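You operate a simulated robot arm through the tools that you are given. There is no shell and no other tool. Be economical: measure what you need, move in short steps, check, and stop when the job is done.

You run a simulated robot arm. Do the job below in one go: nothing can be reset, and whatever is moved stays where it is left.

TASK
Put the 0.25 dotted roll from the top of the drawer bench on the top of the trolley and the 200 dotted roll on the shelf of the shelf table. Take the black weight from the top of the long bench and leave it on the shelf of the shelf table. Pull the sheet cabinet door open. Any order will do. Set down upright: dotted roll.

Only the result counts: the job must be done as asked and must still hold three seconds after the hand-in. Knocking over, shifting, dropping, spilling or breaking anything else fails it. Flat cloth is picked up by pressing the open fingertips on it (5 to 10 N) and closing them slowly along it; thin cloth reads only 2 to 8 mm in the jaws.

THE ROBOT
A 7-joint arm with a two-finger parallel gripper on a trunk, on a base that drives. Base frame: it is fixed to the floor where the robot stands at the start and does not move with it; the origin is under the middle of the robot, x ahead of it, y to its left, z up; the surface under the hand at the start is at about z = 0.8. Readings come in m, degrees, newtons and seconds.
Its first joint turns from -166.0 to 166.0 degrees. Places, roughly: black weight [0.75, -1.25, 0.75]; sheet cabinet door [-4.2, 1.2, 0.3]; shelf of the shelf table [-1.4, -3.3, 0.3]; top of the trolley [-0.4, -4.5, 0.7]. Payload 1.57 kg.
The tool frame sits at the grasp point between the pads (the TCP): z along the fingers, y along the line on which they close. The tips reach 0.03 m beyond it. The gripper opens to 0.11 m. The fingers are 0.024 m wide and 0.012 m thick; the gripper's body (0.048 by 0.112 m) begins 0.078 m behind the TCP.
Orientation is told as [roll, pitch, yaw] about the base's x, y, z axes, in that order, counted from this pose: with the fingers straight down and closing along the base's y, the tool's x points along the base's -x, its y along +y and its z along -z.

THE INTERFACE
- The arm moves only by the tool apply_moves. Its argument "series" is a list that holds one entry, the list of rows, each a list of 7 numbers: the gripper command, from -1 (shut) to 1 (fully open), values between in proportion, then the shift along the base's x, y, z in units of 250 mm (1.0 is 250 mm), then the turn, a rotation vector about the base's x, y, z in units of 45 degrees (1.0 is 45 degrees). In form: [[[jaw, x, y, z, rx, ry, rz], ...]]. A call has 1 to 8 rows; each row is the pose to reach, as a shift and turn from the pose commanded when the call began. A call with a number of a shift or a turn outside -1 to 1 is refused whole. A row lasts 0.2 s, in which the tool goes at most 0.05 m and 8.6 degrees; a call with a longer step from one row to the next is refused whole, and so is a gripper value outside its range. Where a pose cannot be reached the arm comes as near as it can. A force on the tool above 40 N (or 10 N above the force at the start of the call, whichever is more), or a blocked arm, ends the call early, and 0.2 s more pass. Each finger travels about 0.108 m/s and halts on what it meets, pressing with about 43 N; the grip force reading is that of the motor and also rises with nothing between the fingers. The clock runs only during rows and for 0.2 s after the last one: add rows that repeat a pose to give the fingers time. The reply holds the time, the measured pose of the TCP, the force on the tool along the base axes, the opening and the grip force, in the units named above and with some noise, with the torque about the TCP (base axes, N m) and any sound that the robot's microphone picked up, and new pictures: "pictures" is both (left out), scene, wrist or none.
- Cameras (640 x 400 px; columns grow to the right, rows downward): "scene" is now at [0.4796, 0.1453, 1.2946]; the picture's right is [-0.72, -0.70, 0.00], its down [-0.53, 0.54, -0.66] and it looks along [0.46, -0.47, -0.75] (base axes); focal length 214 px, centre (320, 200). "wrist" rides on the gripper at [0.07, 0.016, -0.141] in the tool frame; the picture's right is [-0.23, 0.97, 0.00], its down [-0.85, -0.20, -0.48] and it looks along [-0.47, -0.11, 0.88] (tool axes); focal length 222 px, centre (320, 200). There is no depth. A picture from a camera that has moved, and an enlarged one, comes with that camera's place and axes in the base frame and with its lens.
- move_column(by): slides the trunk up (or, below 0, down) by that many m; the arm and the scene camera ride with it, the base frame stays. It gives what a move gives, with no picture.
- base_move(legs): drives the robot by 1 to 6 legs, each [ahead, left, turn to the left] in m, m and degrees, along the robot's own axes; the way and the turn of a leg run together, so that a leg with both is an arc; at most 1.5 m and 180 degrees a leg. The arm and the cameras ride along, it lands a little off, and it stops where it bumps. It gives what a move gives, and a new picture of the scene camera.
- pan_tilt(pan, tilt): turns the head with the scene camera to pan (to the left, within 103 degrees either way) and tilt (down, from -29 to 69), counted from straight ahead of the robot. It gives what a move gives, and a new picture of the scene camera.
- enlarge(camera, box): a new picture of the part [left, top, right, bottom] of that camera's present view, enlarged. It takes no simulated time.
- finish_job(): hands the job in; it is judged then, once.

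Go step by step. Nothing tells you exact positions but the pictures and the camera data: compare them with the known pose of the tool, close in by small moves and look again before you grip or let go. The budget is 165 turns and 260 pictures, counting those below and the enlarged ones. Unless the task says otherwise, let go and move clear before handing in, and close with one line.

The tools are called after "Request:" as name(argument=value, ...) on one line, values as JSON. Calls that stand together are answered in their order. apply_moves: Moves the arm, as the interface text tells. Its arguments: {"type":"object","properties":{"series":{"type":"array"},"pictures":{"type":"string","enum":["both","scene","wrist","none"]}},"required":["series"]} The other tools are called the same way: move_column (by) slides the trunk up or down; base_move (legs) drives the base; pan_tilt (pan, tilt) turns the head that bears the scene camera; enlarge (camera, box) takes an enlarged picture of a part of a camera's view; finish_job () hands the job in.

At the start:

```text
t: 0.0
tool_pos: [0.5335, -0.2237, 1.1386]
ee_rot: [0.1, 0.1, 0.0]
contact_force: [-0.4, -0.1, -0.1]
moment: [0.01, -0.01, -0.01]
gripper_width: 0.1101
finger_force: 0.1
trunk travel left (down, up): [-0.35, 0.26]
robot x, y, heading: [0.0009, 0.0024, 0.2]
head pan, tilt: [-45.8, 49.0]
```

scene: 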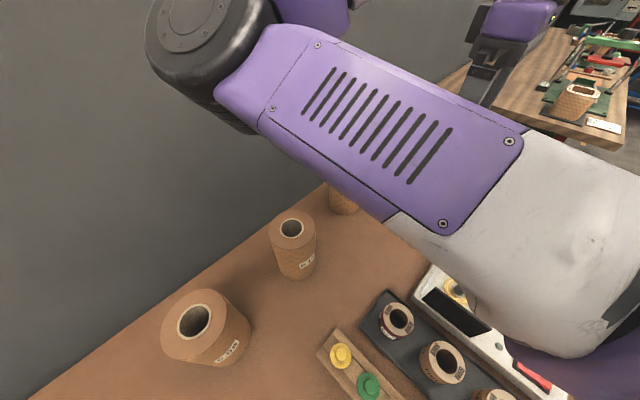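
wrist: 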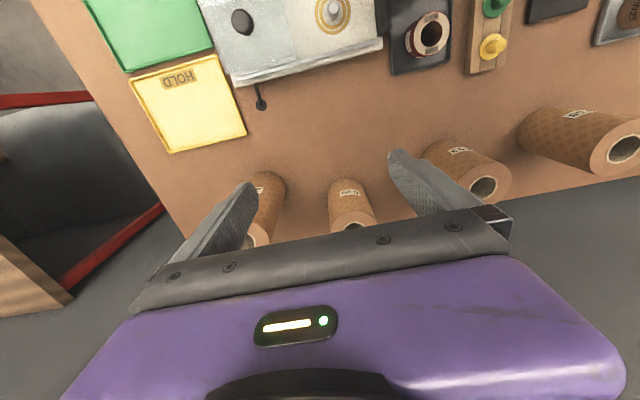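

I see a bench with several dotted rolls with labels, in front of the robot. I will enlarge views to read the labels.

Request:
enlarge(camera="wrist", box=[220, 130, 400, 240])

Request:
enlarge(camera="wrist", box=[420, 90, 640, 220])

Request:
enlarge(camera="scene", box=[440, 0, 640, 150])

Request:
pan_tilt(pan=0, tilt=45)

```text
3.56 times, centred on (310, 185) of wrist
camera zoom: at [0.4642, -0.2067, 1.2801], right [0.23, 0.97, 0.0], down [0.85, -0.2, 0.48], along [0.47, -0.11, -0.88], focal length 790 px, centre (356, 253)
```

zoom: 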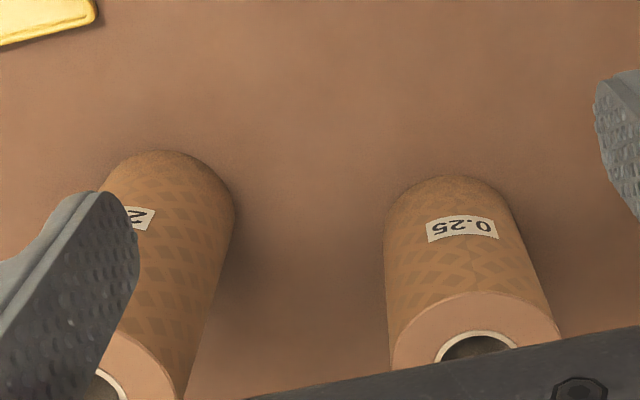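

```text
2.91 times, centred on (530, 155) of wrist
camera zoom: at [0.4642, -0.2067, 1.2801], right [0.23, 0.97, 0.0], down [0.85, -0.2, 0.48], along [0.47, -0.11, -0.88], focal length 646 px, centre (-291, 331)
```

zoom: 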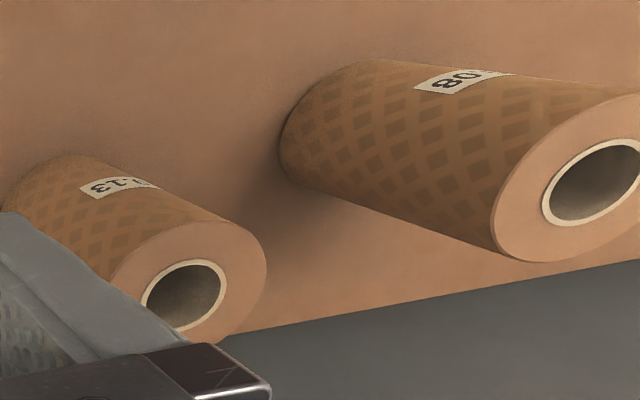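

```text
2.67 times, centred on (540, 75) of scene
camera zoom: at [0.4796, 0.1453, 1.2946], right [-0.72, -0.7, 0.0], down [-0.53, 0.54, -0.66], along [0.46, -0.47, -0.75], focal length 572 px, centre (-267, 533)
```

zoom: 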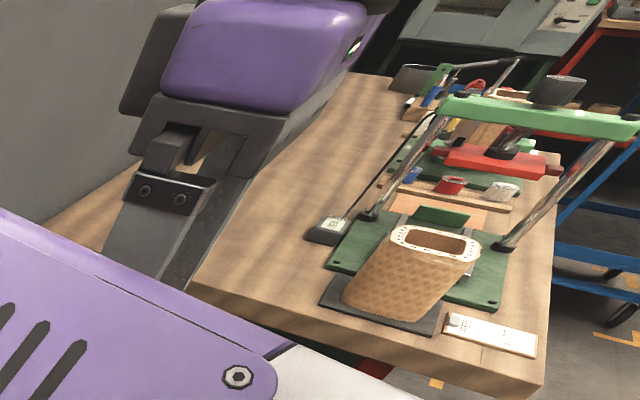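

```text
t: 1.1
tool_pos: [0.5338, -0.2234, 1.1396]
ee_rot: [0.0, 0.0, 0.0]
contact_force: [0.3, 0.5, -0.3]
moment: [0.01, 0.0, 0.02]
gripper_width: 0.1101
finger_force: 0.1
trunk travel left (down, up): [-0.35, 0.26]
robot x, y, heading: [-0.0023, -0.0011, -0.0]
head pan, tilt: [0.0, 45.0]
camera scene: at [0.5066, 0.201, 1.3001], right [0.0, -1.0, 0.0], down [-0.71, 0.0, -0.71], along [0.71, 0.0, -0.71], focal length 214 px, centre (320, 200)
```

scene: 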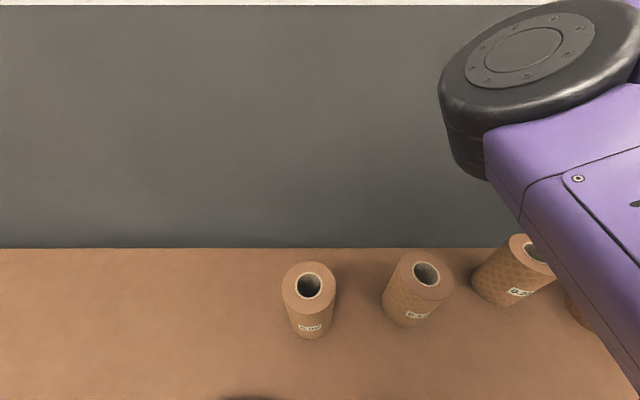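

I see more rolls to the left; I'll enlarge to read the labels and patterns, and look around.

Request:
enlarge(camera="scene", box=[270, 230, 450, 345])

Request:
enlarge(camera="scene", box=[450, 220, 630, 335])

Request:
apply_moves(series=[[[1, 0, 0, 0.1, 0, 0, 0], [1, -0.15, -0.15, 0.1, 0, 0, 0], [1, -0.3, -0.3, 0.1, 0, 0, 0], [1, -0.3, -0.5, 0.1, 0, 0, 0], [1, -0.3, -0.7, 0.1, 0, 0, 0]]])

```text
3.48 times, centred on (360, 288) of scene
camera zoom: at [0.5066, 0.201, 1.3001], right [0.0, -1.0, 0.0], down [-0.71, 0.0, -0.71], along [0.71, 0.0, -0.71], focal length 746 px, centre (181, -104)
```

zoom: 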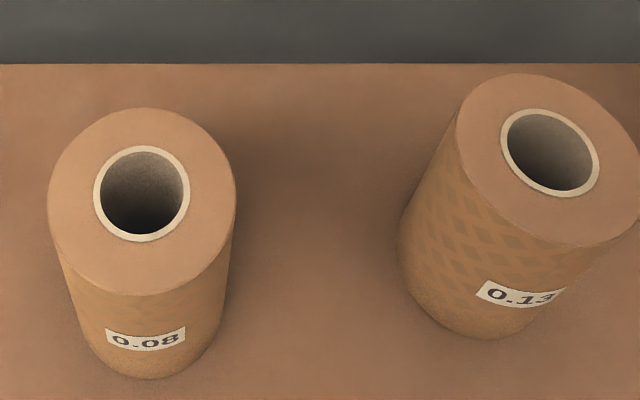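

```text
3.48 times, centred on (540, 278) of scene
camera zoom: at [0.5066, 0.201, 1.3001], right [0.0, -1.0, 0.0], down [-0.71, 0.0, -0.71], along [0.71, 0.0, -0.71], focal length 746 px, centre (-445, -70)
```

zoom: 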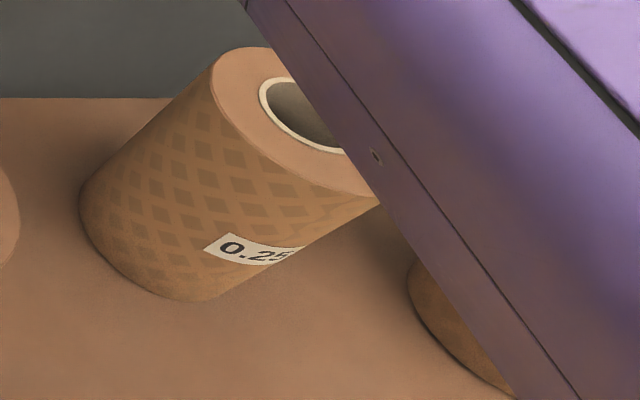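

```text
refused: row 2 steps farther than a row can; nothing moved
```

Labels 0.08, 0.13, 0.25 and something starting with "2" on the right. I'll shift the wrist view sideways to see the hidden label.

Request:
apply_moves(series=[[[1, 0, 0, 0.15, 0, 0, 0], [1, -0.1, -0.1, 0.15, 0, 0, 0], [1, -0.2, -0.2, 0.15, 0, 0, 0], [1, -0.3, -0.3, 0.15, 0, 0, 0], [1, -0.3, -0.5, 0.15, 0, 0, 0], [1, -0.3, -0.5, 0.15, 0, 0, 0]]])

Request:
pan_tilt(pan=-60, tilt=40)

```text
t: 2.5
tool_pos: [0.4591, -0.3483, 1.1779]
ee_rot: [0.1, -0.1, 0.1]
contact_force: [-0.2, 0.2, 0.1]
moment: [-0.04, 0.02, -0.03]
gripper_width: 0.11
finger_force: 0.1
trunk travel left (down, up): [-0.35, 0.26]
robot x, y, heading: [0.0039, -0.0, -0.3]
head pan, tilt: [0.0, 45.0]
camera scene: at [0.5066, 0.2011, 1.3001], right [0.0, -1.0, 0.0], down [-0.71, 0.0, -0.71], along [0.71, 0.0, -0.71], focal length 214 px, centre (320, 200)
camera wrist: at [0.39, -0.3323, 1.319], right [0.23, 0.97, 0.0], down [0.85, -0.2, 0.48], along [0.47, -0.11, -0.88], focal length 222 px, centre (320, 200)
```

scene: 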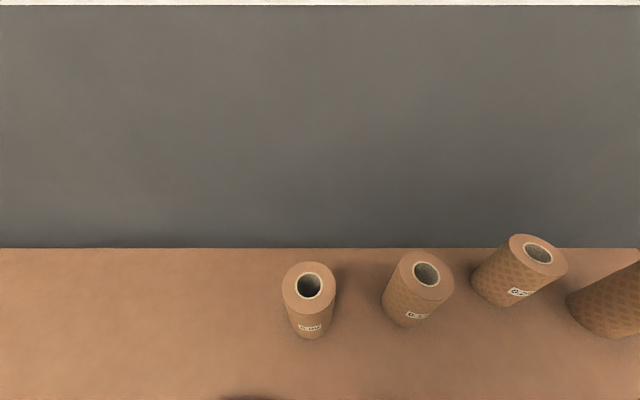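
wrist: 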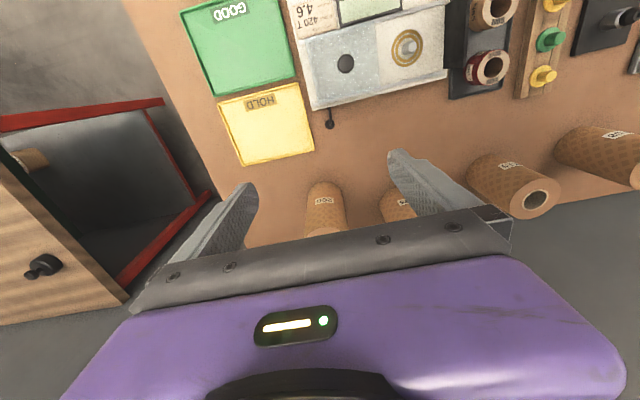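

```text
t: 3.8
tool_pos: [0.4595, -0.3492, 1.178]
ee_rot: [0.1, 0.1, 0.0]
contact_force: [0.3, -0.7, -0.2]
moment: [-0.01, 0.01, 0.02]
gripper_width: 0.1101
finger_force: 0.1
trunk travel left (down, up): [-0.35, 0.26]
robot x, y, heading: [-0.0039, -0.0027, -0.1]
head pan, tilt: [-60.0, 40.0]
camera scene: at [0.4678, 0.1275, 1.3074], right [-0.87, -0.5, 0.0], down [-0.32, 0.56, -0.77], along [0.38, -0.66, -0.64], focal length 214 px, centre (320, 200)
```

scene: 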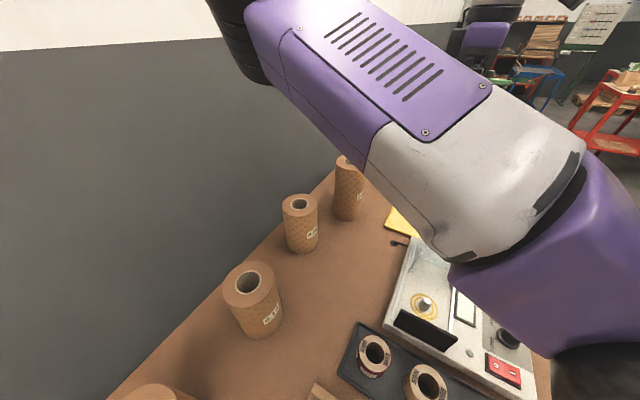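

Request:
enlarge(camera="wrist", box=[290, 170, 420, 250])

Request:
enlarge(camera="wrist", box=[440, 0, 640, 120])

```text
4.92 times, centred on (355, 210) of wrist
camera zoom: at [0.3901, -0.3319, 1.319], right [0.23, 0.97, 0.0], down [0.85, -0.2, 0.48], along [0.47, -0.11, -0.88], focal length 1094 px, centre (148, 151)
```

zoom: 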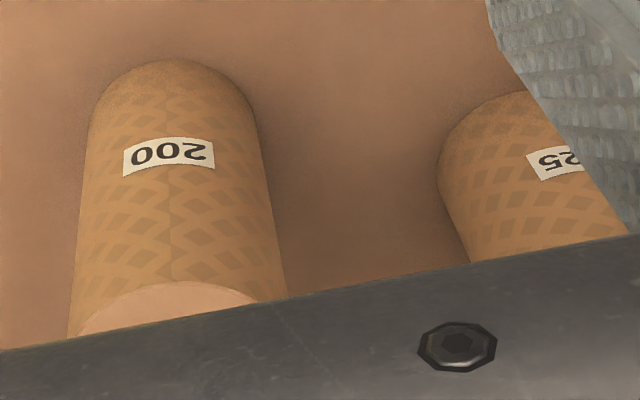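

```text
3.20 times, centred on (540, 60) of wrist
camera zoom: at [0.3901, -0.3319, 1.319], right [0.23, 0.97, 0.0], down [0.85, -0.2, 0.48], along [0.47, -0.11, -0.88], focal length 711 px, centre (-384, 648)
```

zoom: 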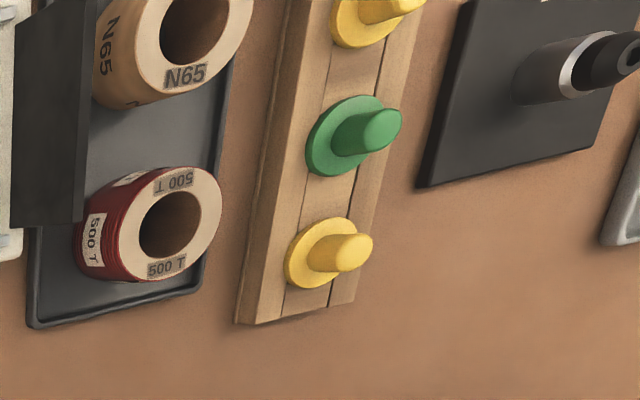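

The 200 roll is the rightmost, the 0.25 roll next to it. Before choosing a grasp, I look toward the shelf table and trolley.

Request:
pan_tilt(pan=-103, tilt=15)

Request:
pan_tilt(pan=103, tilt=15)

```text
t: 4.9
tool_pos: [0.4587, -0.3503, 1.1779]
ee_rot: [0.0, 0.0, 0.0]
contact_force: [0.0, -0.4, 0.4]
moment: [0.0, -0.06, -0.02]
gripper_width: 0.1101
finger_force: 0.1
trunk travel left (down, up): [-0.35, 0.26]
robot x, y, heading: [0.0013, 0.002, 0.1]
head pan, tilt: [-103.0, 15.0]
camera scene: at [0.4043, 0.11, 1.3469], right [-0.97, 0.22, 0.0], down [0.06, 0.25, -0.97], along [-0.22, -0.94, -0.26], focal length 214 px, centre (320, 200)
```

scene: 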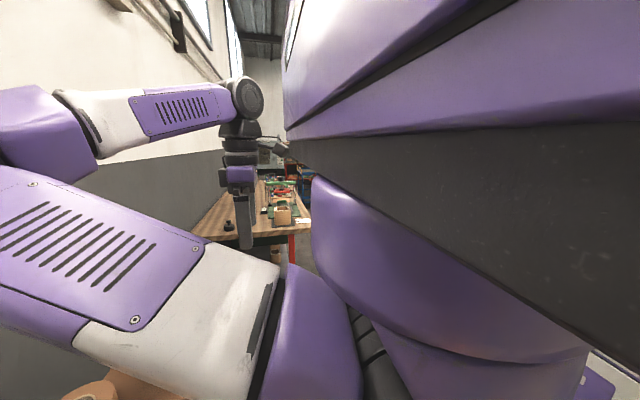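

```text
t: 7.9
tool_pos: [0.4596, -0.348, 1.1769]
ee_rot: [0.0, 0.0, 0.0]
contact_force: [0.2, -0.7, -0.3]
moment: [0.04, 0.01, 0.0]
gripper_width: 0.11
finger_force: 0.0
trunk travel left (down, up): [-0.35, 0.26]
robot x, y, heading: [0.0009, -0.0011, 0.2]
head pan, tilt: [103.0, 15.0]
camera scene: at [0.4043, 0.2921, 1.347], right [0.97, 0.22, 0.0], down [0.06, -0.25, -0.97], along [-0.22, 0.94, -0.26], focal length 214 px, centre (320, 200)
```

scene: 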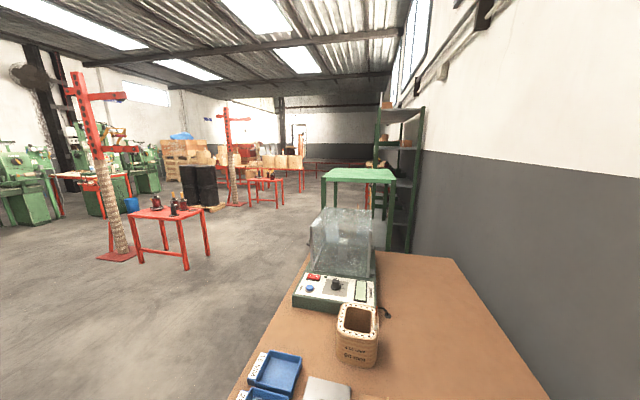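

The view past the arm is blocked on the right. I'll back off from the bench and turn to look at the shelf table and trolley.

Request:
base_move(legs=[[-0.6, 0, 0], [0, 0, -110]])

Request:
pan_tilt(pan=20, tilt=15)

```text
t: 16.0
tool_pos: [-1.0958, -0.3029, 1.1788]
ee_rot: [0.0, 0.1, -111.0]
contact_force: [0.3, -0.2, 0.1]
moment: [-0.01, 0.0, -0.01]
gripper_width: 0.1102
finger_force: 0.1
trunk travel left (down, up): [-0.35, 0.26]
robot x, y, heading: [-0.6042, 0.0025, -111.1]
head pan, tilt: [103.0, 15.0]
camera scene: at [-0.481, -0.4813, 1.347], right [-0.14, -0.99, 0.0], down [-0.26, 0.04, -0.97], along [0.96, -0.13, -0.26], focal length 214 px, centre (320, 200)
```

scene: 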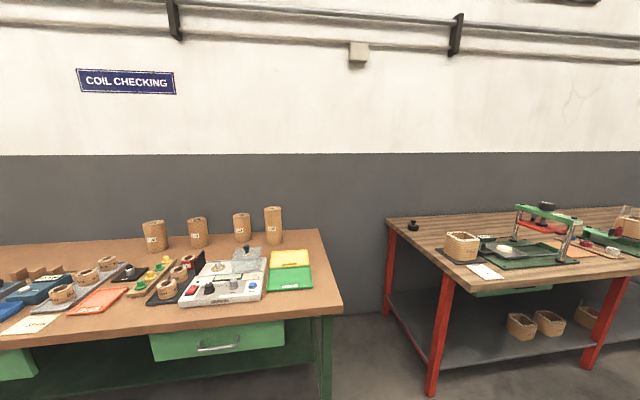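

```text
t: 17.6
tool_pos: [-1.0942, -0.3026, 1.1784]
ee_rot: [0.1, 0.1, -111.0]
contact_force: [0.5, 0.9, -1.0]
moment: [0.02, -0.02, 0.01]
gripper_width: 0.1101
finger_force: 0.0
trunk travel left (down, up): [-0.35, 0.26]
robot x, y, heading: [-0.6052, 0.0033, -111.0]
head pan, tilt: [20.0, 15.0]
camera scene: at [-0.575, -0.5617, 1.3469], right [-1.0, 0.02, 0.0], down [0.0, 0.26, -0.97], along [-0.02, -0.97, -0.26], focal length 214 px, centre (320, 200)
```

scene: 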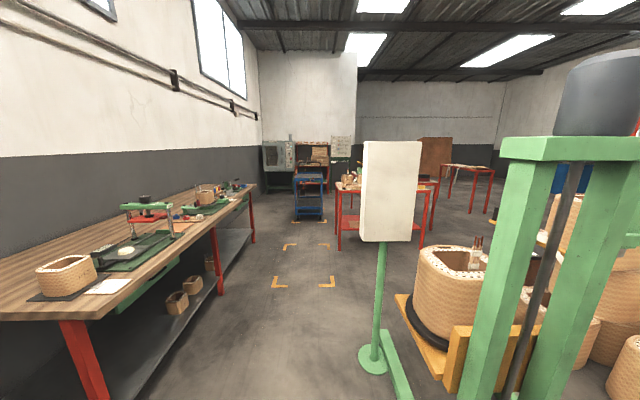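

I see the red shelf table ahead and the blue trolley beyond. Enlarge both.

Request:
enlarge(camera="scene", box=[320, 150, 460, 260])

Request:
enlarge(camera="scene", box=[260, 130, 360, 230])

```text
3.64 times, centred on (390, 205) of scene
camera zoom: at [-0.575, -0.5617, 1.3469], right [-1.0, 0.02, 0.0], down [0.0, 0.26, -0.97], along [-0.02, -0.97, -0.26], focal length 780 px, centre (66, 182)
```

zoom: 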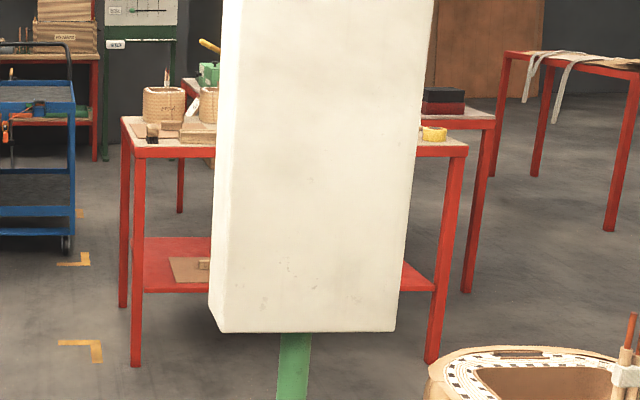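

```text
4.00 times, centred on (310, 180) of scene
camera zoom: at [-0.575, -0.5617, 1.3469], right [-1.0, 0.02, 0.0], down [0.0, 0.26, -0.97], along [-0.02, -0.97, -0.26], focal length 858 px, centre (360, 280)
```

zoom: 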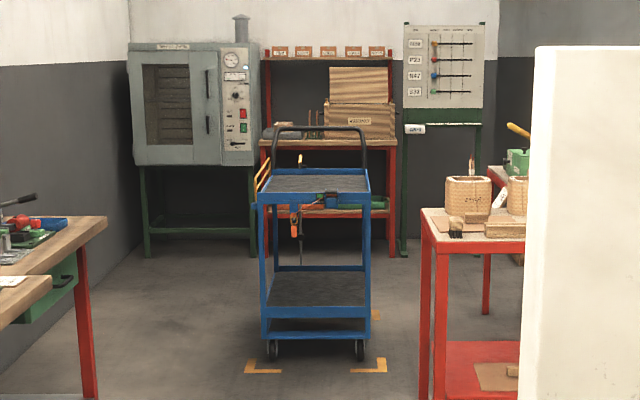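

Shelf has open room on its right side facing me; the rolls will need a tilted grasp for the shelf. I return to the bench start place.

Request:
base_move(legs=[[0, 0, 111], [0.5, -0.2, 0]])

Request:
pan_tilt(pan=-30, tilt=40)

```text
t: 25.4
tool_pos: [0.3601, -0.5504, 1.1772]
ee_rot: [0.0, 0.0, -0.1]
contact_force: [0.1, 0.2, -0.2]
moment: [-0.01, 0.0, 0.01]
gripper_width: 0.1101
finger_force: 0.1
trunk travel left (down, up): [-0.35, 0.26]
robot x, y, heading: [-0.1001, -0.2001, -0.1]
head pan, tilt: [20.0, 15.0]
camera scene: at [0.4132, 0.031, 1.3469], right [0.34, -0.94, 0.0], down [-0.24, -0.09, -0.97], along [0.91, 0.33, -0.26], focal length 214 px, centre (320, 200)
```

scene: 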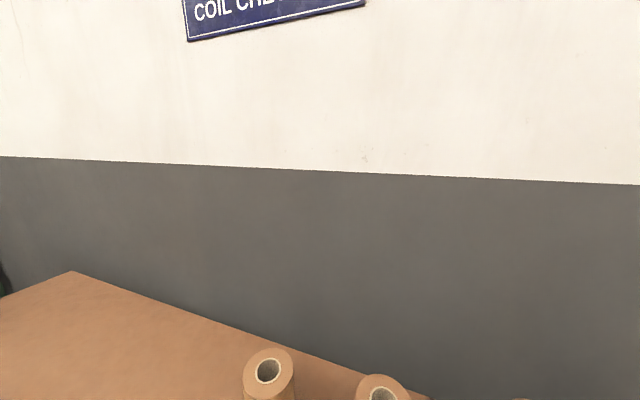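

```text
t: 26.5
tool_pos: [0.3606, -0.5504, 1.1783]
ee_rot: [0.0, -0.1, 0.1]
contact_force: [0.3, -0.9, 0.1]
moment: [0.03, -0.01, -0.04]
gripper_width: 0.1098
finger_force: 0.1
trunk travel left (down, up): [-0.35, 0.26]
robot x, y, heading: [-0.1002, -0.2008, 0.2]
head pan, tilt: [-30.0, 40.0]
camera scene: at [0.3991, -0.0434, 1.3074], right [-0.5, -0.87, 0.0], down [-0.56, 0.32, -0.77], along [0.66, -0.38, -0.64], focal length 214 px, centre (320, 200)
```

scene: 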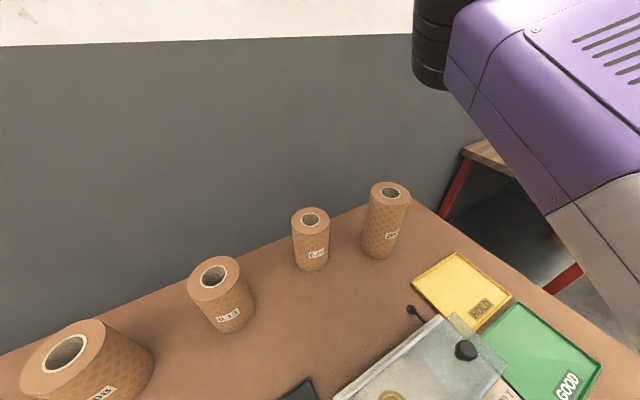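

I've located the 200 roll near (0.657, -0.383) about 0.2 m tall, and the 0.25 roll near (0.71, -0.20). I tilt the tool 45° and come to a stand-off in front of the 200 roll.

Request:
apply_moves(series=[[[1, 0.08, 0.095, -0.055, 0, -0.143, 0], [1, 0.16, 0.19, -0.11, 0, -0.286, 0], [1, 0.24, 0.285, -0.167, 0, -0.429, 0], [1, 0.32, 0.38, -0.22, 0, -0.571, 0], [1, 0.4, 0.475, -0.28, 0, -0.714, 0], [1, 0.48, 0.57, -0.335, 0, -0.857, 0], [1, 0.56, 0.67, -0.39, 0, -1, 0], [1, 0.56, 0.67, -0.39, 0, -1, 0]]])

```text
t: 28.3
tool_pos: [0.5279, -0.4239, 1.0992]
ee_rot: [0.1, -45.0, 0.0]
contact_force: [0.3, -0.6, 0.3]
moment: [-0.02, -0.02, -0.03]
gripper_width: 0.1098
finger_force: 0.1
out of reach, approached as far as the arm can: row 6, 7, 8
trunk travel left (down, up): [-0.35, 0.26]
robot x, y, heading: [-0.098, -0.2034, 0.1]
head pan, tilt: [-30.0, 40.0]
camera scene: at [0.399, -0.0433, 1.3074], right [-0.5, -0.87, 0.0], down [-0.56, 0.32, -0.77], along [0.66, -0.38, -0.64], focal length 214 px, centre (320, 200)
camera wrist: at [0.3789, -0.4074, 1.1489], right [0.16, 0.97, 0.16], down [0.27, -0.2, 0.94], along [0.95, -0.11, -0.29], focal length 222 px, centre (320, 200)
```

scene: 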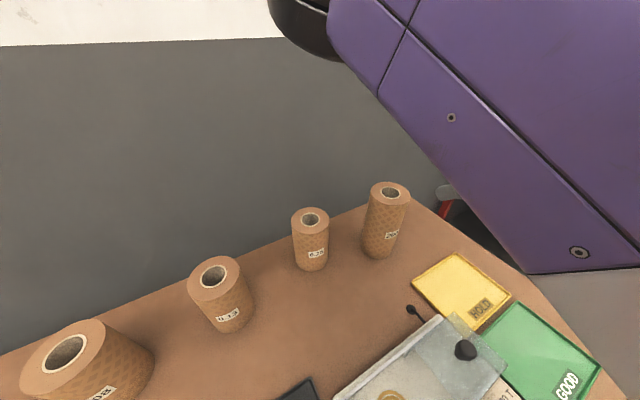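
wrist: 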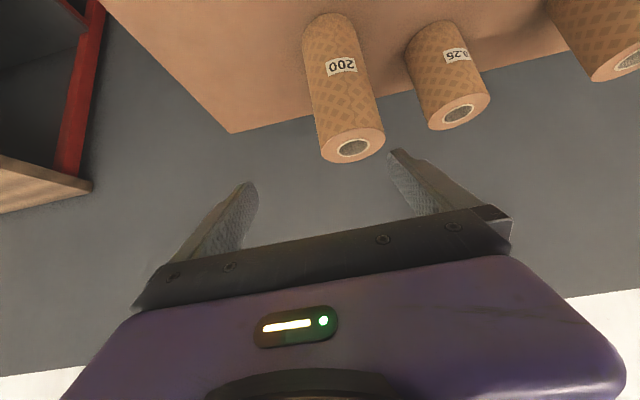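

Too close for the tilted tool. I back the base off 0.2 m and redo the stand-off.

Request:
base_move(legs=[[-0.2, -0.1, 0]])

```text
t: 30.0
tool_pos: [0.3272, -0.5231, 1.0983]
ee_rot: [0.1, -45.0, 0.0]
contact_force: [0.0, 0.2, 0.0]
moment: [0.03, 0.0, 0.01]
gripper_width: 0.1103
finger_force: 0.1
trunk travel left (down, up): [-0.35, 0.26]
robot x, y, heading: [-0.3019, -0.3016, -0.0]
head pan, tilt: [-30.0, 40.0]
camera scene: at [0.197, -0.1437, 1.3074], right [-0.5, -0.87, 0.0], down [-0.56, 0.32, -0.77], along [0.66, -0.38, -0.64], focal length 214 px, centre (320, 200)
```

scene: 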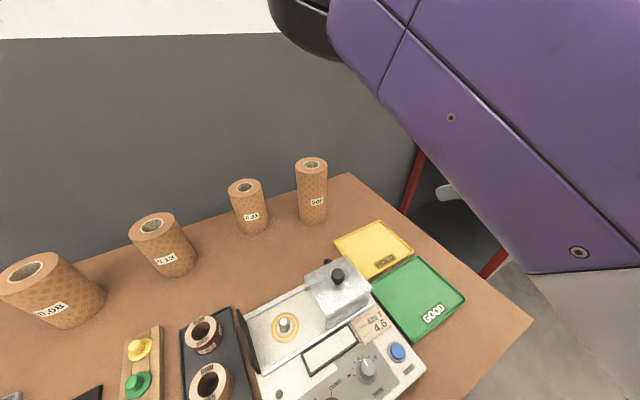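

Request:
apply_moves(series=[[[1, 0.11, 0.09, -0.02, 0, 0, 0], [1, 0.22, 0.19, -0.04, 0, 0, 0], [1, 0.33, 0.28, -0.08, 0, -0.08, 0], [1, 0.44, 0.38, -0.12, 0, -0.16, 0], [1, 0.55, 0.48, -0.18, 0, -0.24, 0], [1, 0.66, 0.556, -0.24, 0, -0.333, 0], [1, 0.74, 0.556, -0.28, 0, -0.333, 0], [1, 0.74, 0.556, -0.28, 0, -0.333, 0]]])

```text
t: 31.8
tool_pos: [0.5109, -0.393, 1.0264]
ee_rot: [-0.2, -60.0, -0.4]
contact_force: [-0.2, -0.2, -0.4]
moment: [0.01, -0.01, -0.04]
gripper_width: 0.1101
finger_force: 0.0
out of reach, approached as far as the arm can: row 2, 3, 4, 5
trunk travel left (down, up): [-0.35, 0.26]
robot x, y, heading: [-0.3002, -0.3009, 0.0]
head pan, tilt: [-30.0, 40.0]
camera scene: at [0.1859, -0.1428, 1.2907], right [-0.55, -0.83, 0.0], down [-0.65, 0.44, -0.62], along [0.51, -0.34, -0.79], focal length 214 px, centre (320, 200)
camera wrist: at [0.3542, -0.3747, 1.0369], right [0.12, 0.97, 0.19], down [0.01, -0.2, 0.98], along [0.99, -0.12, -0.04], focal length 222 px, centre (320, 200)
```

scene: 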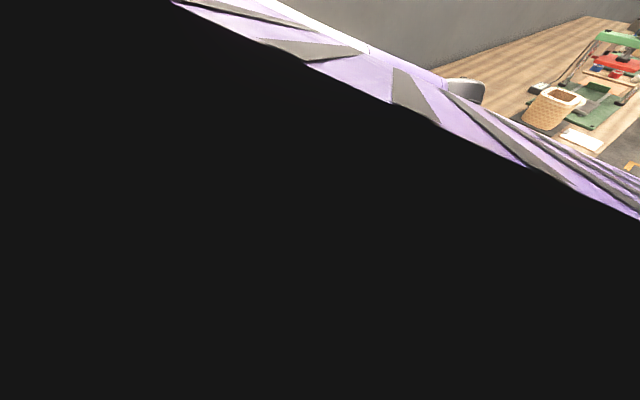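
wrist: 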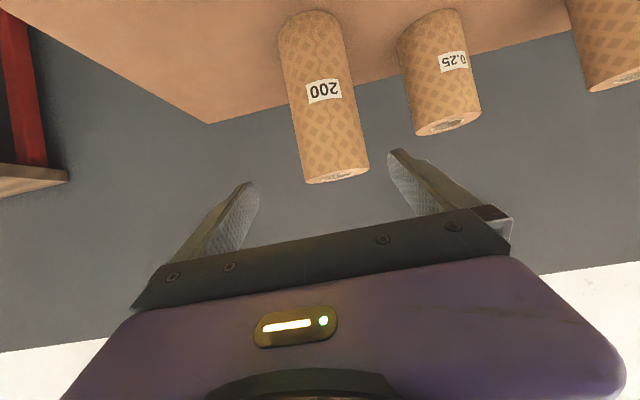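

The head camera was nudged by the arm; I'll turn it away. Jaw is lined up with the 200 roll; advance along the tool axis to straddle it.

Request:
pan_tilt(pan=0, tilt=40)

Request:
apply_moves(series=[[[1, 0.03, 0.04, -0.02, 0, 0, 0], [1, 0.17, 0.04, -0.11, 0, 0, 0], [1, 0.3, 0.04, -0.2, 0, 0, 0], [1, 0.4, 0.04, -0.27, 0, 0, 0], [1, 0.4, 0.04, -0.27, 0, 0, 0]]])

```text
t: 32.8
tool_pos: [0.51, -0.3939, 1.0253]
ee_rot: [-0.2, -59.9, -0.4]
contact_force: [-1.1, -0.7, -0.3]
moment: [-0.02, -0.02, -0.02]
gripper_width: 0.1102
finger_force: 0.0
trunk travel left (down, up): [-0.35, 0.26]
robot x, y, heading: [-0.3004, -0.3053, 0.2]
head pan, tilt: [0.0, 40.0]
camera scene: at [0.1863, -0.143, 1.2911], right [-0.55, -0.83, 0.0], down [-0.65, 0.43, -0.62], along [0.52, -0.34, -0.78], focal length 214 px, centre (320, 200)
```

scene: 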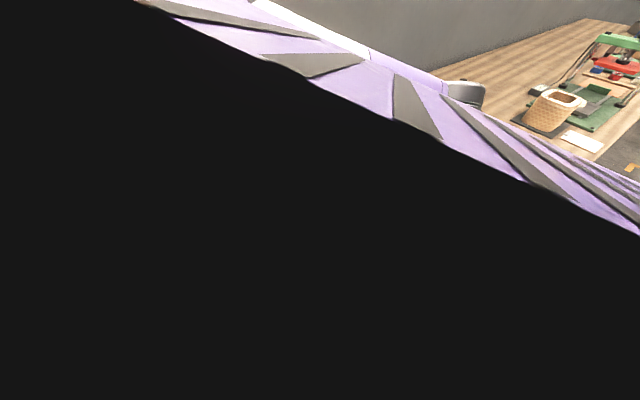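

```text
t: 34.0
tool_pos: [0.6104, -0.3743, 0.9597]
ee_rot: [0.1, -59.9, 0.3]
contact_force: [-0.2, 0.4, 0.2]
moment: [0.02, 0.01, -0.02]
gripper_width: 0.11
finger_force: 0.0
trunk travel left (down, up): [-0.35, 0.26]
robot x, y, heading: [-0.2976, -0.3029, -0.1]
head pan, tilt: [0.0, 40.0]
camera scene: at [0.2083, -0.1011, 1.3074], right [0.0, -1.0, 0.0], down [-0.64, 0.0, -0.77], along [0.77, 0.0, -0.64], focal length 214 px, centre (320, 200)
camera wrist: at [0.4538, -0.3586, 0.9702], right [0.11, 0.97, 0.2], down [0.02, -0.2, 0.98], along [0.99, -0.1, -0.04], focal length 222 px, centre (320, 200)
```

scene: 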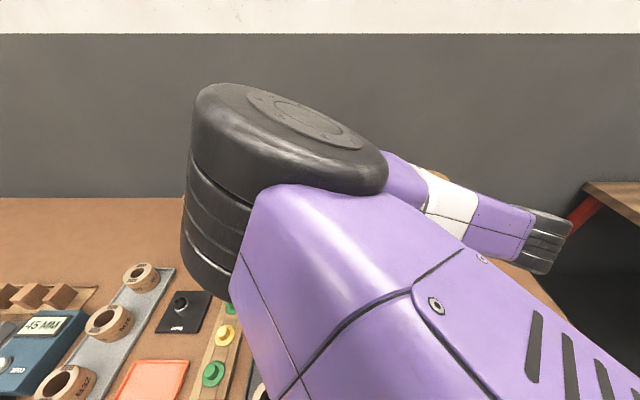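
wrist: 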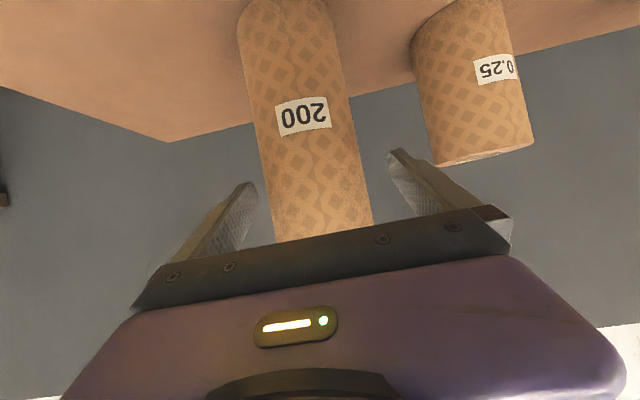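

The roll is slightly to the right of the jaw centre (base −y); I correct by 13 mm, then advance the last 5 cm.

Request:
apply_moves(series=[[[1, 0, -0.052, 0, 0, 0, 0], [1, 0.1, -0.052, -0.06, 0, 0, 0], [1, 0.19, -0.052, -0.12, 0, 0, 0], [1, 0.19, -0.052, -0.12, 0, 0, 0]]])

```text
t: 35.0
tool_pos: [0.6592, -0.3867, 0.9287]
ee_rot: [0.0, -59.9, 0.1]
contact_force: [0.1, 0.3, -0.5]
moment: [0.03, 0.01, -0.02]
gripper_width: 0.11
finger_force: 0.0
trunk travel left (down, up): [-0.35, 0.26]
robot x, y, heading: [-0.2995, -0.302, -0.1]
head pan, tilt: [0.0, 40.0]
camera scene: at [0.2083, -0.1011, 1.3074], right [0.0, -1.0, 0.0], down [-0.64, 0.0, -0.77], along [0.77, 0.0, -0.64], focal length 214 px, centre (320, 200)
camera wrist: at [0.5029, -0.3709, 0.9391], right [0.11, 0.97, 0.2], down [0.01, -0.2, 0.98], along [0.99, -0.11, -0.04], focal length 222 px, centre (320, 200)
```

scene: 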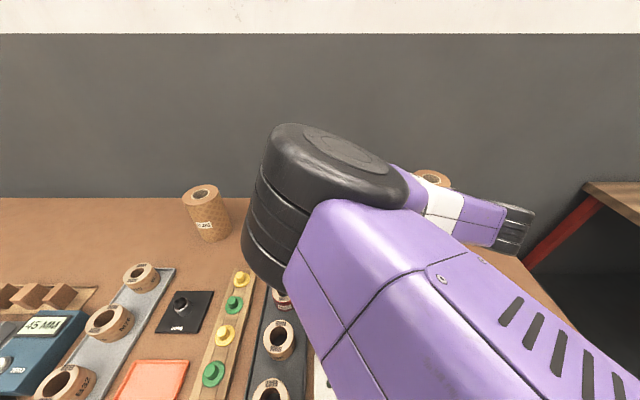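
wrist: 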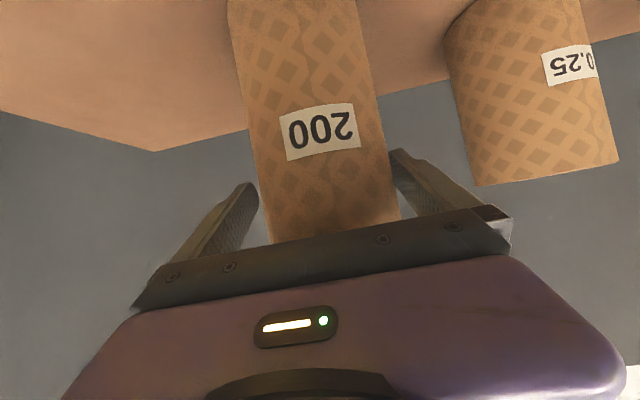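

Straddling. Close.

Request:
apply_moves(series=[[[0.6, 0, 0, 0, 0, 0, 0], [0.3, 0, 0, 0, 0, 0, 0], [0, 0, 0, 0, 0, 0, 0], [-0.3, 0, 0, 0, 0, 0, 0], [-0.5, 0, 0, 0, 0, 0, 0], [-0.5, 0, 0, 0, 0, 0, 0]]], pictures="wrist")

```text
t: 36.4
tool_pos: [0.659, -0.3873, 0.9274]
ee_rot: [-0.1, -60.0, 0.2]
contact_force: [1.7, 2.8, 0.6]
moment: [0.05, -0.12, 0.03]
gripper_width: 0.0888
finger_force: 43.5
trunk travel left (down, up): [-0.35, 0.26]
robot x, y, heading: [-0.3017, -0.302, -0.1]
head pan, tilt: [0.0, 40.0]
camera wrist: at [0.5026, -0.371, 0.9391], right [0.11, 0.97, 0.2], down [0.02, -0.2, 0.98], along [0.99, -0.11, -0.04], focal length 222 px, centre (320, 200)
```

wrist: 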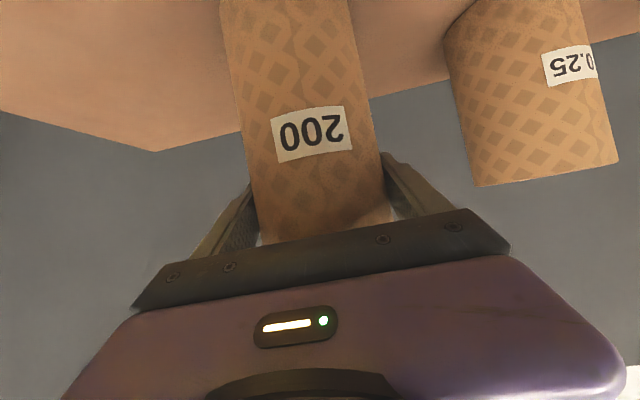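

Gripped at 89 mm. Lift.

Request:
apply_moves(series=[[[-0.5, 0, 0, 0.05, 0, 0, 0], [-0.5, 0, 0, 0.2, 0, 0, 0], [-0.5, -0.1, 0, 0.35, 0, 0, 0], [-0.5, -0.2, 0, 0.45, 0, 0, 0], [-0.5, -0.2, 0, 0.45, 0, 0, 0]]], pictures="wrist")

```text
t: 37.6
tool_pos: [0.6046, -0.4049, 1.0285]
ee_rot: [-1.4, -58.7, 0.0]
contact_force: [0.1, 0.3, -7.5]
moment: [-0.02, 0.07, 0.02]
gripper_width: 0.0886
finger_force: 42.9
trunk travel left (down, up): [-0.35, 0.26]
robot x, y, heading: [-0.2997, -0.3056, 0.0]
head pan, tilt: [0.0, 40.0]
camera wrist: at [0.4477, -0.3848, 1.043], right [0.14, 0.97, 0.18], down [0.03, -0.19, 0.98], along [0.99, -0.13, -0.06], focal length 222 px, centre (320, 200)
```

wrist: 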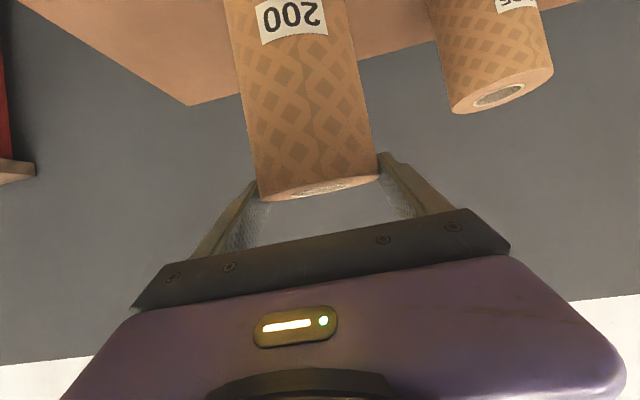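

The roll seems to sit lower in the jaws than before; check with the scene camera before continuing.

Request:
pan_tilt(pan=20, tilt=40)

Request:
apply_moves(series=[[[-1, 0, 0, 0, 0, 0, 0]]], pictures="wrist")

```text
t: 38.4
tool_pos: [0.6048, -0.403, 1.0287]
ee_rot: [-2.0, -58.4, 0.7]
contact_force: [0.2, -0.1, -8.2]
moment: [0.04, 0.06, -0.01]
gripper_width: 0.0886
finger_force: 42.9
trunk travel left (down, up): [-0.35, 0.26]
robot x, y, heading: [-0.3044, -0.305, 0.1]
head pan, tilt: [20.0, 40.0]
camera scene: at [0.2088, -0.1011, 1.3077], right [0.0, -1.0, 0.0], down [-0.64, 0.0, -0.77], along [0.77, 0.0, -0.64], focal length 214 px, centre (320, 200)
```

scene: 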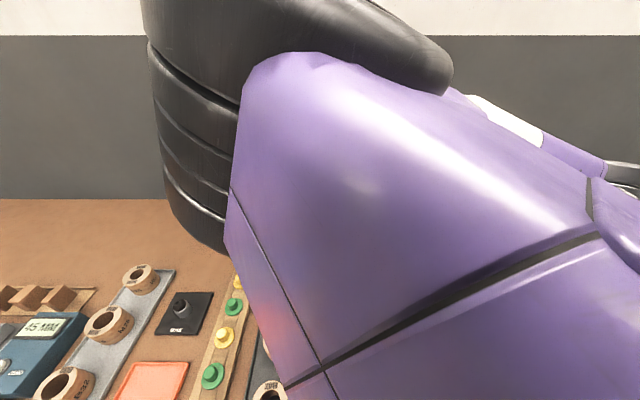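

```text
t: 38.8
tool_pos: [0.605, -0.4015, 1.0289]
ee_rot: [-2.0, -58.5, 0.8]
contact_force: [-0.2, -0.2, -8.2]
moment: [0.02, 0.09, 0.02]
gripper_width: 0.0887
finger_force: 42.8
trunk travel left (down, up): [-0.35, 0.26]
robot x, y, heading: [-0.2989, -0.304, 0.2]
head pan, tilt: [20.0, 40.0]
camera wrist: at [0.4483, -0.3826, 1.0423], right [0.13, 0.98, 0.18], down [0.04, -0.18, 0.98], along [0.99, -0.13, -0.06], focal length 222 px, centre (320, 200)
```

wrist: 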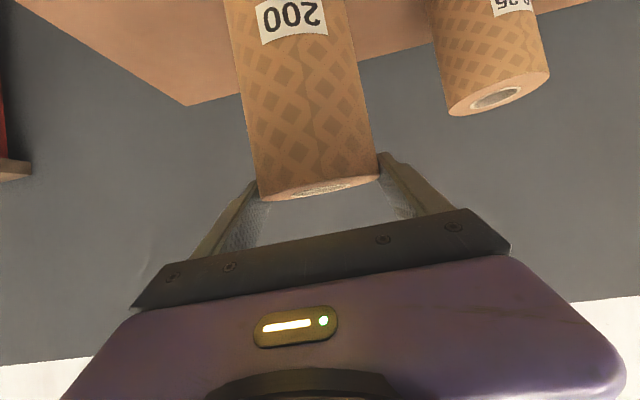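

It slipped down about 6 cm during the lift and is now held by its top (8 N weight). I'll set it back gently, regrip lower, and lift slowly.

Request:
apply_moves(series=[[[-1, 0.04, 0, 0, 0, 0, 0], [-1, 0.08, 0, -0.02, 0, 0, 0], [-1, 0.12, 0, -0.04, 0, 0, 0], [-1, 0.16, 0, -0.06, 0, 0, 0], [-1, 0.16, 0, -0.07, 0, 0, 0]]], pictures="wrist")

```text
t: 40.0
tool_pos: [0.6503, -0.3859, 1.0255]
ee_rot: [0.0, -60.0, 0.2]
contact_force: [0.1, 0.8, -8.1]
moment: [0.02, 0.06, -0.01]
gripper_width: 0.0883
finger_force: 42.7
trunk travel left (down, up): [-0.35, 0.26]
robot x, y, heading: [-0.304, -0.3004, 0.2]
head pan, tilt: [20.0, 40.0]
camera wrist: at [0.4921, -0.3707, 1.0351], right [0.11, 0.97, 0.2], down [0.01, -0.2, 0.98], along [0.99, -0.1, -0.04], focal length 222 px, centre (320, 200)
```

wrist: 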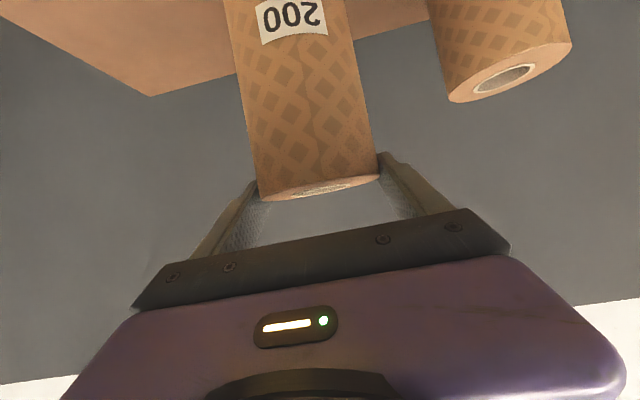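

Request:
apply_moves(series=[[[-1, 0, 0, -0.02, 0, 0, 0], [-1, 0, 0, -0.04, 0, 0, 0], [-1, 0, 0, -0.06, 0, 0, 0], [-1, 0, 0, -0.07, 0, 0, 0], [-1, 0, 0, -0.08, 0, 0, 0], [-1, 0, 0, -0.09, 0, 0, 0], [-1, 0, 0, -0.1, 0, 0, 0], [-1, 0, 0, -0.1, 0, 0, 0]]], pictures="wrist")

```text
t: 41.8
tool_pos: [0.6494, -0.3875, 1.0033]
ee_rot: [0.1, -60.0, 0.2]
contact_force: [-4.5, 1.8, 5.7]
moment: [0.14, 1.31, -0.09]
gripper_width: 0.0885
finger_force: 43.2
trunk travel left (down, up): [-0.35, 0.26]
robot x, y, heading: [-0.3038, -0.3061, 0.2]
head pan, tilt: [20.0, 40.0]
camera wrist: at [0.4923, -0.372, 1.0122], right [0.11, 0.97, 0.2], down [0.01, -0.2, 0.98], along [0.99, -0.11, -0.03], focal length 222 px, centre (320, 200)
```

wrist: 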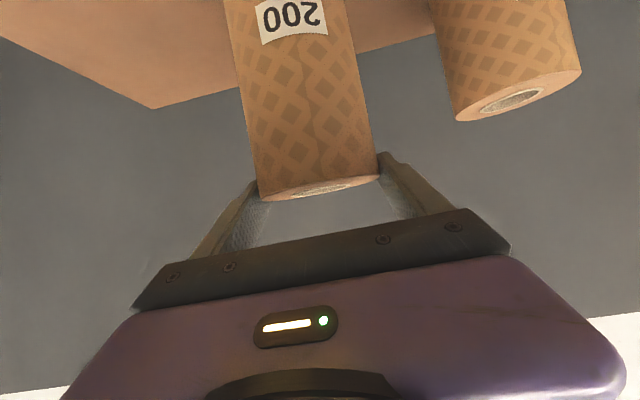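

The roll now stands on the bench (force reversed). Open, lower to about mid-height, regrip.

Request:
apply_moves(series=[[[0.7, 0, 0, 0.01, 0, 0, 0], [1, 0, 0, 0.01, 0, 0, 0], [1, 0, 0, 0.01, 0, 0, 0], [1, 0.02, 0, -0.1, 0, 0, 0], [1, 0.05, 0, -0.25, 0, 0, 0], [1, 0.06, 0, -0.4, 0, 0, 0], [1, 0.06, 0, -0.46, 0, 0, 0], [1, 0.06, 0, -0.46, 0, 0, 0]]], pictures="wrist")

```text
t: 43.6
tool_pos: [0.6646, -0.3883, 0.8862]
ee_rot: [0.0, -59.9, 0.2]
contact_force: [0.1, 0.2, -0.1]
moment: [0.0, -0.01, 0.04]
gripper_width: 0.11
finger_force: 0.0
trunk travel left (down, up): [-0.35, 0.26]
robot x, y, heading: [-0.2995, -0.3048, 0.0]
head pan, tilt: [20.0, 40.0]
camera wrist: at [0.5074, -0.3724, 0.8968], right [0.11, 0.97, 0.2], down [0.01, -0.2, 0.98], along [0.99, -0.11, -0.04], focal length 222 px, centre (320, 200)
```

wrist: 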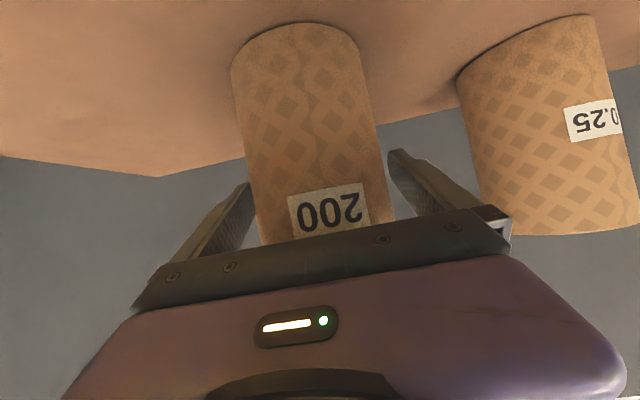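

Request:
apply_moves(series=[[[0.3, 0, 0, 0, 0, 0, 0], [-0.3, 0, 0, 0, 0, 0, 0], [-1, 0, 0, 0, 0, 0, 0], [-1, 0, 0, 0, 0, 0, 0], [-1, 0, 0, 0.01, 0, 0, 0], [-1, 0, 0, 0.025, 0, 0, 0], [-1, 0, 0, 0.05, 0, 0, 0], [-1, 0, 0, 0.08, 0, 0, 0]]], pictures="wrist")

Request:
apply_moves(series=[[[-1, 0, 0, 0.03, 0, 0, 0], [-1, 0, 0, 0.06, 0, 0, 0], [-1, 0, 0, 0.09, 0, 0, 0], [-1, 0, 0, 0.12, 0, 0, 0], [-1, 0, 0, 0.15, 0, 0, 0], [-1, 0, 0, 0.18, 0, 0, 0], [-1, 0, 0, 0.21, 0, 0, 0]]], pictures="wrist")

```text
t: 45.4
tool_pos: [0.6622, -0.3878, 0.9066]
ee_rot: [0.0, -60.0, 0.3]
contact_force: [0.4, -0.7, -8.4]
moment: [0.0, -0.06, 0.0]
gripper_width: 0.0886
finger_force: 43.0
trunk travel left (down, up): [-0.35, 0.26]
robot x, y, heading: [-0.301, -0.3026, 0.0]
head pan, tilt: [20.0, 40.0]
camera wrist: at [0.5058, -0.3718, 0.9167], right [0.11, 0.97, 0.2], down [0.02, -0.2, 0.98], along [0.99, -0.11, -0.04], focal length 222 px, centre (320, 200)
```

wrist: 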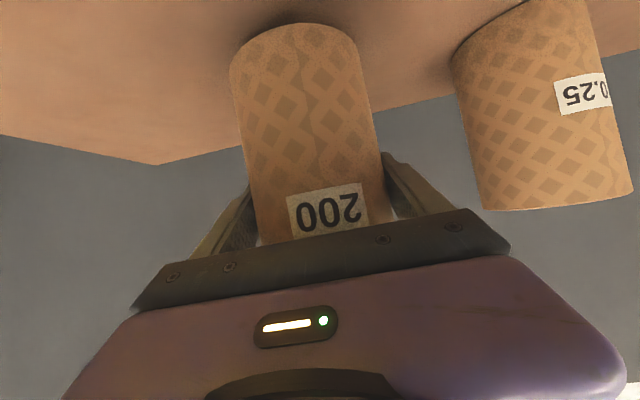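

```text
t: 47.0
tool_pos: [0.6636, -0.3877, 0.9584]
ee_rot: [0.1, -59.8, 0.1]
contact_force: [-0.2, 0.3, -8.5]
moment: [0.01, -0.01, 0.01]
gripper_width: 0.0887
finger_force: 43.0
trunk travel left (down, up): [-0.35, 0.26]
robot x, y, heading: [-0.2999, -0.3048, 0.0]
head pan, tilt: [20.0, 40.0]
camera wrist: at [0.5063, -0.3716, 0.9698], right [0.11, 0.97, 0.2], down [0.01, -0.2, 0.98], along [0.99, -0.11, -0.04], focal length 222 px, centre (320, 200)
```

wrist: 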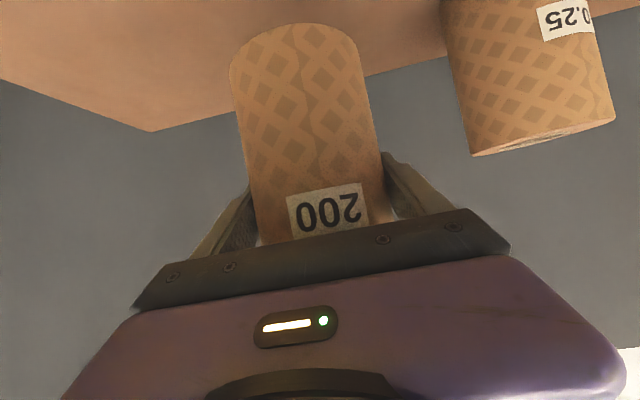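

No slip now. Raise the trunk to clear the bench devices.

Request:
move_column(by=0.15)

Request:
base_move(legs=[[-0.4, 0, 0]])

Request:
pan_tilt(pan=60, tilt=30)

Request:
enlarge(camera="wrist", box=[0, 0, 640, 400])

```text
t: 48.8
tool_pos: [0.6633, -0.3879, 1.1089]
ee_rot: [0.1, -59.9, 0.2]
contact_force: [-0.3, 0.3, -8.7]
moment: [0.02, -0.02, 0.03]
gripper_width: 0.0888
finger_force: 43.2
trunk travel left (down, up): [-0.5, 0.11]
robot x, y, heading: [-0.2979, -0.3031, -0.2]
head pan, tilt: [20.0, 40.0]
```

```text
t: 51.2
tool_pos: [0.2672, -0.3839, 1.1085]
ee_rot: [0.0, -59.9, 0.5]
contact_force: [0.2, -0.4, -7.8]
moment: [-0.02, -0.06, -0.01]
gripper_width: 0.0886
finger_force: 43.1
trunk travel left (down, up): [-0.5, 0.11]
robot x, y, heading: [-0.7017, -0.303, 0.6]
head pan, tilt: [20.0, 40.0]
camera scene: at [-0.1946, -0.0709, 1.4572], right [0.35, -0.94, 0.0], down [-0.6, -0.22, -0.77], along [0.72, 0.27, -0.64], focal length 214 px, centre (320, 200)
```

scene: 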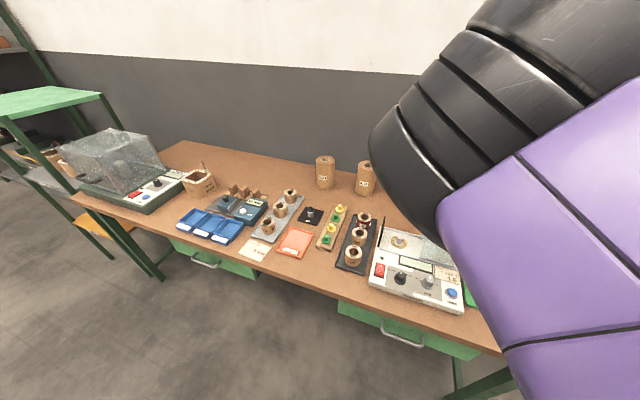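

```text
t: 52.3
tool_pos: [0.2672, -0.3843, 1.1101]
ee_rot: [0.1, -59.9, 0.5]
contact_force: [0.9, -0.3, -8.2]
moment: [0.0, -0.04, 0.02]
gripper_width: 0.0888
finger_force: 42.7
trunk travel left (down, up): [-0.5, 0.11]
robot x, y, heading: [-0.6978, -0.3033, 0.7]
head pan, tilt: [60.0, 30.0]
camera scene: at [-0.2297, -0.022, 1.4726], right [0.87, -0.49, 0.0], down [-0.25, -0.43, -0.87], along [0.43, 0.75, -0.5], focal length 214 px, centre (320, 200)
```

scene: 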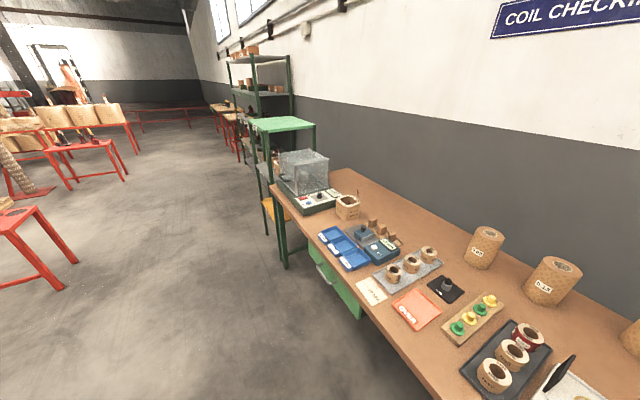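

```text
1.00 times, centred on (320, 200) of wrist (not enlarged: the box is as wide or as high as the picture)
camera zoom: at [0.1099, -0.3685, 1.1195], right [0.1, 0.97, 0.2], down [0.02, -0.2, 0.98], along [0.99, -0.1, -0.04], focal length 222 px, centre (320, 200)
```

zoom: 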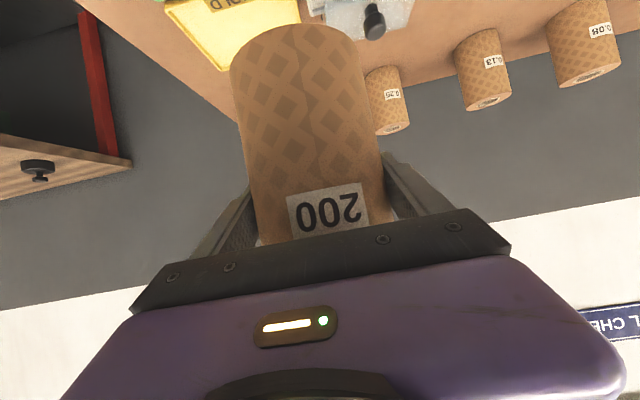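

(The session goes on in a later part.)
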